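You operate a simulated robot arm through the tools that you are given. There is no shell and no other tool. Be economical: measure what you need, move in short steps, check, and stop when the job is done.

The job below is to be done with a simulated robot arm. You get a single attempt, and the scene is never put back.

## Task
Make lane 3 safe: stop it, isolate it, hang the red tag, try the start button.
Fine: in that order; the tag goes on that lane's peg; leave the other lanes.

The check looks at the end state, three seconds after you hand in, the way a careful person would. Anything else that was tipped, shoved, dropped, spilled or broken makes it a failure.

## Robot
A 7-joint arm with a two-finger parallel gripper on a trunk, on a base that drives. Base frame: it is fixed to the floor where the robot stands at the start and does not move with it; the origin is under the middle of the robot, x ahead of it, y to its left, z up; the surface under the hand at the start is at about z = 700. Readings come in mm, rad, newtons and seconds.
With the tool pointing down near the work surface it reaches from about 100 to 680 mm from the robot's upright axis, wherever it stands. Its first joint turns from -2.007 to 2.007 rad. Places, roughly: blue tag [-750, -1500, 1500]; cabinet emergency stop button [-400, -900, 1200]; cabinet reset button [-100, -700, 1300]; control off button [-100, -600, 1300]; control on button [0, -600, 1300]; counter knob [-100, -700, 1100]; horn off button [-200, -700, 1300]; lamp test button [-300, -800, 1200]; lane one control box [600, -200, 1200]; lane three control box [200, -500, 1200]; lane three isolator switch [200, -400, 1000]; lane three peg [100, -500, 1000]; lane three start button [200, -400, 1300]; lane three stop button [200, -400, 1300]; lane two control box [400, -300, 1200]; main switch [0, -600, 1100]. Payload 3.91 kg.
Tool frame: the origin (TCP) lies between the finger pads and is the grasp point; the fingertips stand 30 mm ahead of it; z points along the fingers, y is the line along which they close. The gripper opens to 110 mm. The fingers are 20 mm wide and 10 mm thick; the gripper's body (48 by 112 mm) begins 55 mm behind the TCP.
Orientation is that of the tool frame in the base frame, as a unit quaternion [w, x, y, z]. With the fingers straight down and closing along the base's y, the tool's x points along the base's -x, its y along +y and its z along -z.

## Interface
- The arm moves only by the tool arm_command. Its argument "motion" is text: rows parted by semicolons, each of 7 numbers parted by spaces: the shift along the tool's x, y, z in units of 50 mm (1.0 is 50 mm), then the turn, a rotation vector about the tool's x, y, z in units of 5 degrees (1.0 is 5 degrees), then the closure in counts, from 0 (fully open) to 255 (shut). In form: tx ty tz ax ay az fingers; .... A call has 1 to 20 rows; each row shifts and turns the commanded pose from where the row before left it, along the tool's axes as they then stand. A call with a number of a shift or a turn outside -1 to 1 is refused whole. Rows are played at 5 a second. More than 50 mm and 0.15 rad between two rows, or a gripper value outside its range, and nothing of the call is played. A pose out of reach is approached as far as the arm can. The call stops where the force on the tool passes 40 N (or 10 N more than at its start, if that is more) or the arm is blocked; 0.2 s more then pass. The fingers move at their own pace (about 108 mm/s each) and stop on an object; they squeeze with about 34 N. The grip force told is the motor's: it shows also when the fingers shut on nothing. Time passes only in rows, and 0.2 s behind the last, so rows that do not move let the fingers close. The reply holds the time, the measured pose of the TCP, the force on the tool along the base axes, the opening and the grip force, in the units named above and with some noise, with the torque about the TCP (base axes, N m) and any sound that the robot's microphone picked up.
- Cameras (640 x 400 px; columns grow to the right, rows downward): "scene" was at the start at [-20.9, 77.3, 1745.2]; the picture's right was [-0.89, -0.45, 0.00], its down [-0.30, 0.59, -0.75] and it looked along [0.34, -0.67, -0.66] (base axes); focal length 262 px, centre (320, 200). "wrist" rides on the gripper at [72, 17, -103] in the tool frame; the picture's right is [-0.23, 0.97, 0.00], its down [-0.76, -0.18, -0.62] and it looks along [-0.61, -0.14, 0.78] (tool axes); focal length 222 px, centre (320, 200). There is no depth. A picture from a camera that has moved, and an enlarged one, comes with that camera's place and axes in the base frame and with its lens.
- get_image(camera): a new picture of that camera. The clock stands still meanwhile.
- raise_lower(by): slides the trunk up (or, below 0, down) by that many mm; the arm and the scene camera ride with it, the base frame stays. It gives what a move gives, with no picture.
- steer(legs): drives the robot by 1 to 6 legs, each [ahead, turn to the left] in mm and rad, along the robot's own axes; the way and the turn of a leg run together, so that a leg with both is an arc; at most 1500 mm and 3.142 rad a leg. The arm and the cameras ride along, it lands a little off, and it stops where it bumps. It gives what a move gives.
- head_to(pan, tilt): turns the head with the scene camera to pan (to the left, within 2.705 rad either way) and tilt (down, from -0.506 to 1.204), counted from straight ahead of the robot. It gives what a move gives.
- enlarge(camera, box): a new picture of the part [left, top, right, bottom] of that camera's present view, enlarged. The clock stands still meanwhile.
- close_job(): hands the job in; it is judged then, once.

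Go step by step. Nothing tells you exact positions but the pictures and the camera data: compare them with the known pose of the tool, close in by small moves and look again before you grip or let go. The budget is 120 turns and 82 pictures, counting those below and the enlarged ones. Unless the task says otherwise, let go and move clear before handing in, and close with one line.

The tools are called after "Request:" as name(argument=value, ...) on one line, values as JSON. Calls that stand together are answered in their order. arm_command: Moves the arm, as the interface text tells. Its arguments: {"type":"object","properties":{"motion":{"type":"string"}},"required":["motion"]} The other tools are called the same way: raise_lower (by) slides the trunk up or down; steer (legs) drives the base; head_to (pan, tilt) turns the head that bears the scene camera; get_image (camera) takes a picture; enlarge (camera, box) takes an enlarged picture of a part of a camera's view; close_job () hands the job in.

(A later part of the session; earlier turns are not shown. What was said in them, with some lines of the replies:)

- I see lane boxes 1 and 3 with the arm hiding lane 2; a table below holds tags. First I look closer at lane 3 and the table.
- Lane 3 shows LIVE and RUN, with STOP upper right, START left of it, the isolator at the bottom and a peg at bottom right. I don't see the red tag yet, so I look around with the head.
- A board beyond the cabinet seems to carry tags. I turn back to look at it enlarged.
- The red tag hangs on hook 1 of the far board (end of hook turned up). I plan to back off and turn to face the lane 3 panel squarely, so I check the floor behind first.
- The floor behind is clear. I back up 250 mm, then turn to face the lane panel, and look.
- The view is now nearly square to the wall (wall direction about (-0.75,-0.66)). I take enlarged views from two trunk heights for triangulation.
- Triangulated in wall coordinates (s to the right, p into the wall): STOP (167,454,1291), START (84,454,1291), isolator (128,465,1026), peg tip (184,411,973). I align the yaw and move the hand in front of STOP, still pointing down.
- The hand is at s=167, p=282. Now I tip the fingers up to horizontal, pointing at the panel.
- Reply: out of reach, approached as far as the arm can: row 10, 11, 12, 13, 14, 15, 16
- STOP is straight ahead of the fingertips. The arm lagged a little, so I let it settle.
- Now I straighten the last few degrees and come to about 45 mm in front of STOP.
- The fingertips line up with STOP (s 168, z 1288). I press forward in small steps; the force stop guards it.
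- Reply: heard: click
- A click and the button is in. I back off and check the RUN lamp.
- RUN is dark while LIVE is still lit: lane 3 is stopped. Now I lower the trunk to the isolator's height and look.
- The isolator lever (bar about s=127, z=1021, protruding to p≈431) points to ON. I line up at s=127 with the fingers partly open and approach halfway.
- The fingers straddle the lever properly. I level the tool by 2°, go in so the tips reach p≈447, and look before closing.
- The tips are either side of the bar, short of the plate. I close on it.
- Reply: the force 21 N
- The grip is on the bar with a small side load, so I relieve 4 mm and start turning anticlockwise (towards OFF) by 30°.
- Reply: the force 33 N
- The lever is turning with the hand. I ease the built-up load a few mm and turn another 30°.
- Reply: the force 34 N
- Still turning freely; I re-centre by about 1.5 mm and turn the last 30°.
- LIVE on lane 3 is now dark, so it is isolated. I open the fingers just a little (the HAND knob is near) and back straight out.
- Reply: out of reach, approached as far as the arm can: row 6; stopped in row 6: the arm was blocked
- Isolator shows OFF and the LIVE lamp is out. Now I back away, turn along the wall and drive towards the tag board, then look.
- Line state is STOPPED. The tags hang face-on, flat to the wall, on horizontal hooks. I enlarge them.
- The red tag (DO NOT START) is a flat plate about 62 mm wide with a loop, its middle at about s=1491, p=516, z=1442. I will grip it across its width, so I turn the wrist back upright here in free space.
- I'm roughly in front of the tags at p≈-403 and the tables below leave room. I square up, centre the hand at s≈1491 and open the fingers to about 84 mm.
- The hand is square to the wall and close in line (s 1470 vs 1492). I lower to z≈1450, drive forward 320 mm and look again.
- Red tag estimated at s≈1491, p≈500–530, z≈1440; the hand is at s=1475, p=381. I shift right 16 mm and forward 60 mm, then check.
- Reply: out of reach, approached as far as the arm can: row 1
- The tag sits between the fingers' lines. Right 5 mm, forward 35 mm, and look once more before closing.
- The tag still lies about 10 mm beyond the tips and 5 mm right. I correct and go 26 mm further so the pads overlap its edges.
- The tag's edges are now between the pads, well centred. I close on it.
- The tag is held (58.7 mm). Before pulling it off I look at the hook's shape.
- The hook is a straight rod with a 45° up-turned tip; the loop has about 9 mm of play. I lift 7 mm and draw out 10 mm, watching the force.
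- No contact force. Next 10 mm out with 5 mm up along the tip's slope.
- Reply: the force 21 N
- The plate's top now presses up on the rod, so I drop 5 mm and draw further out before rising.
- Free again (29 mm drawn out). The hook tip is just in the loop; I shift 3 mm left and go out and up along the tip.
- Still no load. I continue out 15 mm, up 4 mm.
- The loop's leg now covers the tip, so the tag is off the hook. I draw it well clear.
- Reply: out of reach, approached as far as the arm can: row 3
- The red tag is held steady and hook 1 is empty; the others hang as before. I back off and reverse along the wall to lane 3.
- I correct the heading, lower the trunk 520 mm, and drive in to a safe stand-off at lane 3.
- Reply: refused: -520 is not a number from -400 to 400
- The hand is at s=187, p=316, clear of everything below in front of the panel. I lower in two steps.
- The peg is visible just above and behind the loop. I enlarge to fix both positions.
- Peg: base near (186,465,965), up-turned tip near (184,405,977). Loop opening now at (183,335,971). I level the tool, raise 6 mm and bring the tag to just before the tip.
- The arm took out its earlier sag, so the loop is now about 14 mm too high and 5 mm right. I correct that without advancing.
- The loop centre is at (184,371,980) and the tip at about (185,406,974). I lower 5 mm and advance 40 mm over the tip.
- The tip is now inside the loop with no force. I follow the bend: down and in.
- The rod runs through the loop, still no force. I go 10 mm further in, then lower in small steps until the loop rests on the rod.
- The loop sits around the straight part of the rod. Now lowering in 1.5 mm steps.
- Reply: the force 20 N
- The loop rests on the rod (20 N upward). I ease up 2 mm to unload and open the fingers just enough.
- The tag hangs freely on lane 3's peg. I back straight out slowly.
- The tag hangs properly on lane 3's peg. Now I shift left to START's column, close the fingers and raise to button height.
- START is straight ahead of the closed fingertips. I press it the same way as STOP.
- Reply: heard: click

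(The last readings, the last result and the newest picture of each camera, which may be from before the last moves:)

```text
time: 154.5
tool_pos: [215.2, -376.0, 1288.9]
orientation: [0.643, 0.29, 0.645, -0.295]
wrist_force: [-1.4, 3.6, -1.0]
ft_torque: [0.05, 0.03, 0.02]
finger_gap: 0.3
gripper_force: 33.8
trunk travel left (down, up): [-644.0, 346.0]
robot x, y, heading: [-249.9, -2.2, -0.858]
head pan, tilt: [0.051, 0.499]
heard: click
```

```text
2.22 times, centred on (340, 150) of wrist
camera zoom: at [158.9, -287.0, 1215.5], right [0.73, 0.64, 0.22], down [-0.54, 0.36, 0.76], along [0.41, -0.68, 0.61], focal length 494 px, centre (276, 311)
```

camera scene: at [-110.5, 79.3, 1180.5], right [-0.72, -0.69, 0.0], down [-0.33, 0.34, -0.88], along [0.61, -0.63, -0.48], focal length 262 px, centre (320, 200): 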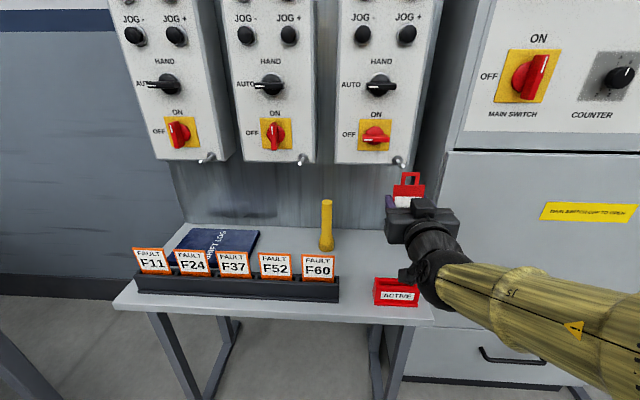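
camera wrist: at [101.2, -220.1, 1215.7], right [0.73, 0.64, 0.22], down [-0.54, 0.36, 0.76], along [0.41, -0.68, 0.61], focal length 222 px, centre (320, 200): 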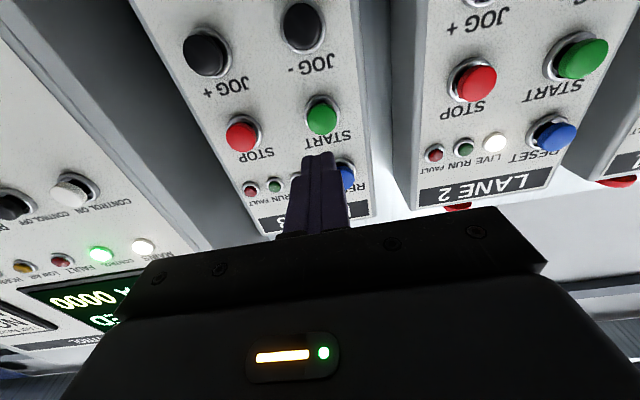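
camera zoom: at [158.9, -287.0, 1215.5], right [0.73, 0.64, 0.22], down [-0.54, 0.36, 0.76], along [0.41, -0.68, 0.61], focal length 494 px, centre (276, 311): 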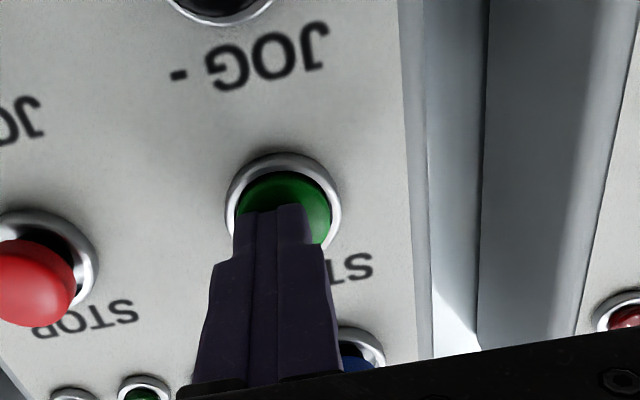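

A click; START was pressed and nothing lit up nearby. I back off and check the lamps, the isolator and the tag.

Request:
arm_command(motion="0 0 -0.3 0 0 0 255; 0 0 -0.6 0 0 0 255; 0 0 -0.6 0 0 0 255; 0 0 0 0 0 0 255")

Request:
steer(legs=[[-250, 0]])

Request:
get_image(camera="scene")

Request:
enlarge(camera="scene", box=[240, 60, 480, 300])

```text
time: 155.5
tool_pos: [165.5, -319.4, 1287.0]
orientation: [0.642, 0.29, 0.645, -0.295]
wrist_force: [0.3, 0.2, -0.2]
ft_torque: [0.01, -0.01, -0.01]
finger_gap: 0.0
gripper_force: 34.2
trunk travel left (down, up): [-644.0, 346.0]
robot x, y, heading: [-249.3, 4.8, -0.855]
head pan, tilt: [0.051, 0.499]
```

```text
time: 157.6
tool_pos: [3.0, -131.5, 1287.0]
orientation: [0.643, 0.29, 0.645, -0.294]
wrist_force: [0.0, 0.6, 0.9]
ft_torque: [-0.02, 0.0, 0.02]
finger_gap: 0.0
gripper_force: 33.8
trunk travel left (down, up): [-644.0, 346.0]
robot x, y, heading: [-417.6, 185.5, -0.857]
head pan, tilt: [0.051, 0.499]
```

```text
10 pictures are left
camera scene: at [-274.1, 267.4, 1559.3], right [-0.72, -0.69, 0.0], down [-0.33, 0.34, -0.88], along [0.61, -0.63, -0.48], focal length 262 px, centre (320, 200)
```

scene: 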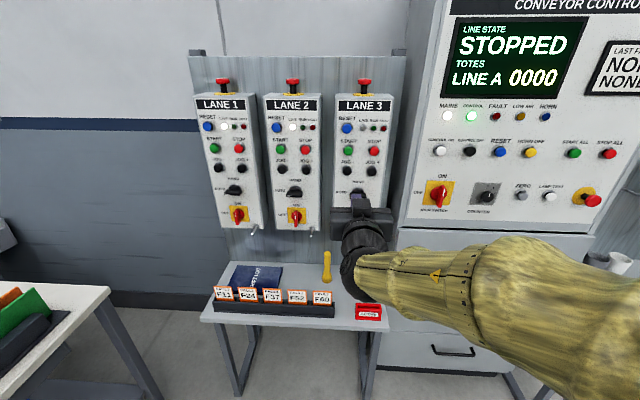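

```text
1.67 times, centred on (360, 180) of scene
camera zoom: at [-274.1, 267.4, 1559.3], right [-0.72, -0.69, 0.0], down [-0.33, 0.34, -0.88], along [0.61, -0.63, -0.48], focal length 437 px, centre (253, 233)
```

zoom: 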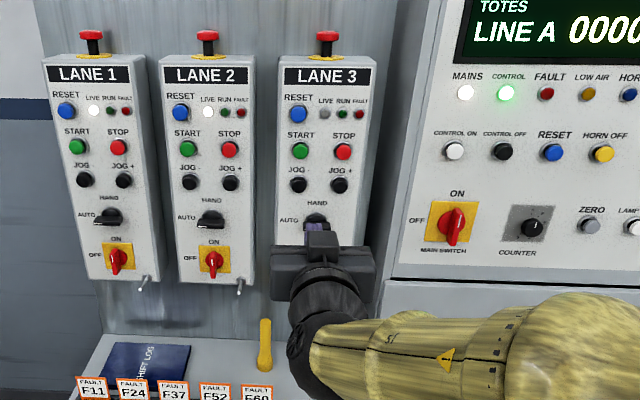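

Lane 3 stays dead after START, and lanes 1 and 2 are unchanged. I raise the arm out of the view for a last look at the tag and isolator.

Request:
raise_lower(by=300)

Request:
head_to(pan=0.05, tilt=0.75)

Request:
enlarge(camera="scene", box=[240, 60, 480, 340])

```text
time: 160.6
tool_pos: [2.8, -131.9, 1586.6]
orientation: [0.642, 0.29, 0.645, -0.295]
wrist_force: [-0.2, -0.7, 0.9]
ft_torque: [-0.01, 0.0, -0.01]
finger_gap: 0.0
gripper_force: 33.8
trunk travel left (down, up): [-944.0, 46.0]
robot x, y, heading: [-414.8, 188.0, -0.853]
head pan, tilt: [0.051, 0.499]
```

```text
time: 161.3
tool_pos: [2.5, -131.9, 1587.4]
orientation: [0.642, 0.29, 0.645, -0.295]
wrist_force: [0.2, 0.3, 0.1]
ft_torque: [-0.03, -0.02, 0.01]
finger_gap: 0.3
gripper_force: 33.6
trunk travel left (down, up): [-944.0, 46.0]
robot x, y, heading: [-411.9, 188.2, -0.857]
head pan, tilt: [0.051, 0.75]
```

```text
1.43 times, centred on (360, 200) of scene
camera zoom: at [-279.3, 272.6, 1837.3], right [-0.72, -0.69, 0.0], down [-0.47, 0.49, -0.73], along [0.51, -0.53, -0.68], focal length 374 px, centre (263, 200)
```

zoom: 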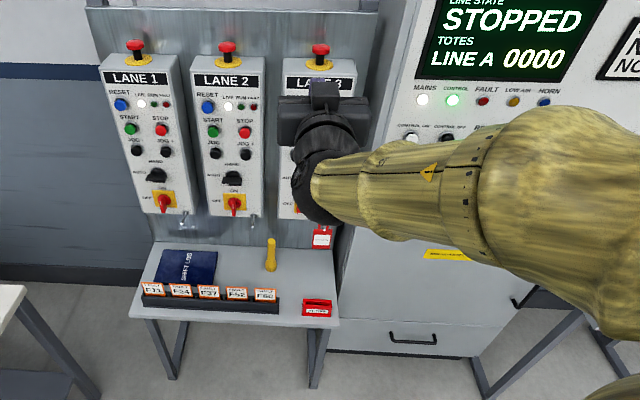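

The red tag hangs on lane 3's peg, the isolator was left at OFF, the lane is dead, and everything else stands as it was. I hand in.

Request:
close_job()

```text
The job is handed in.
```

Lane 3 is safe: I stopped it, turned its isolator to OFF, hung the red DO NOT START tag on its peg, then pressed START, and the lane stayed dead; the other lanes were left alone.
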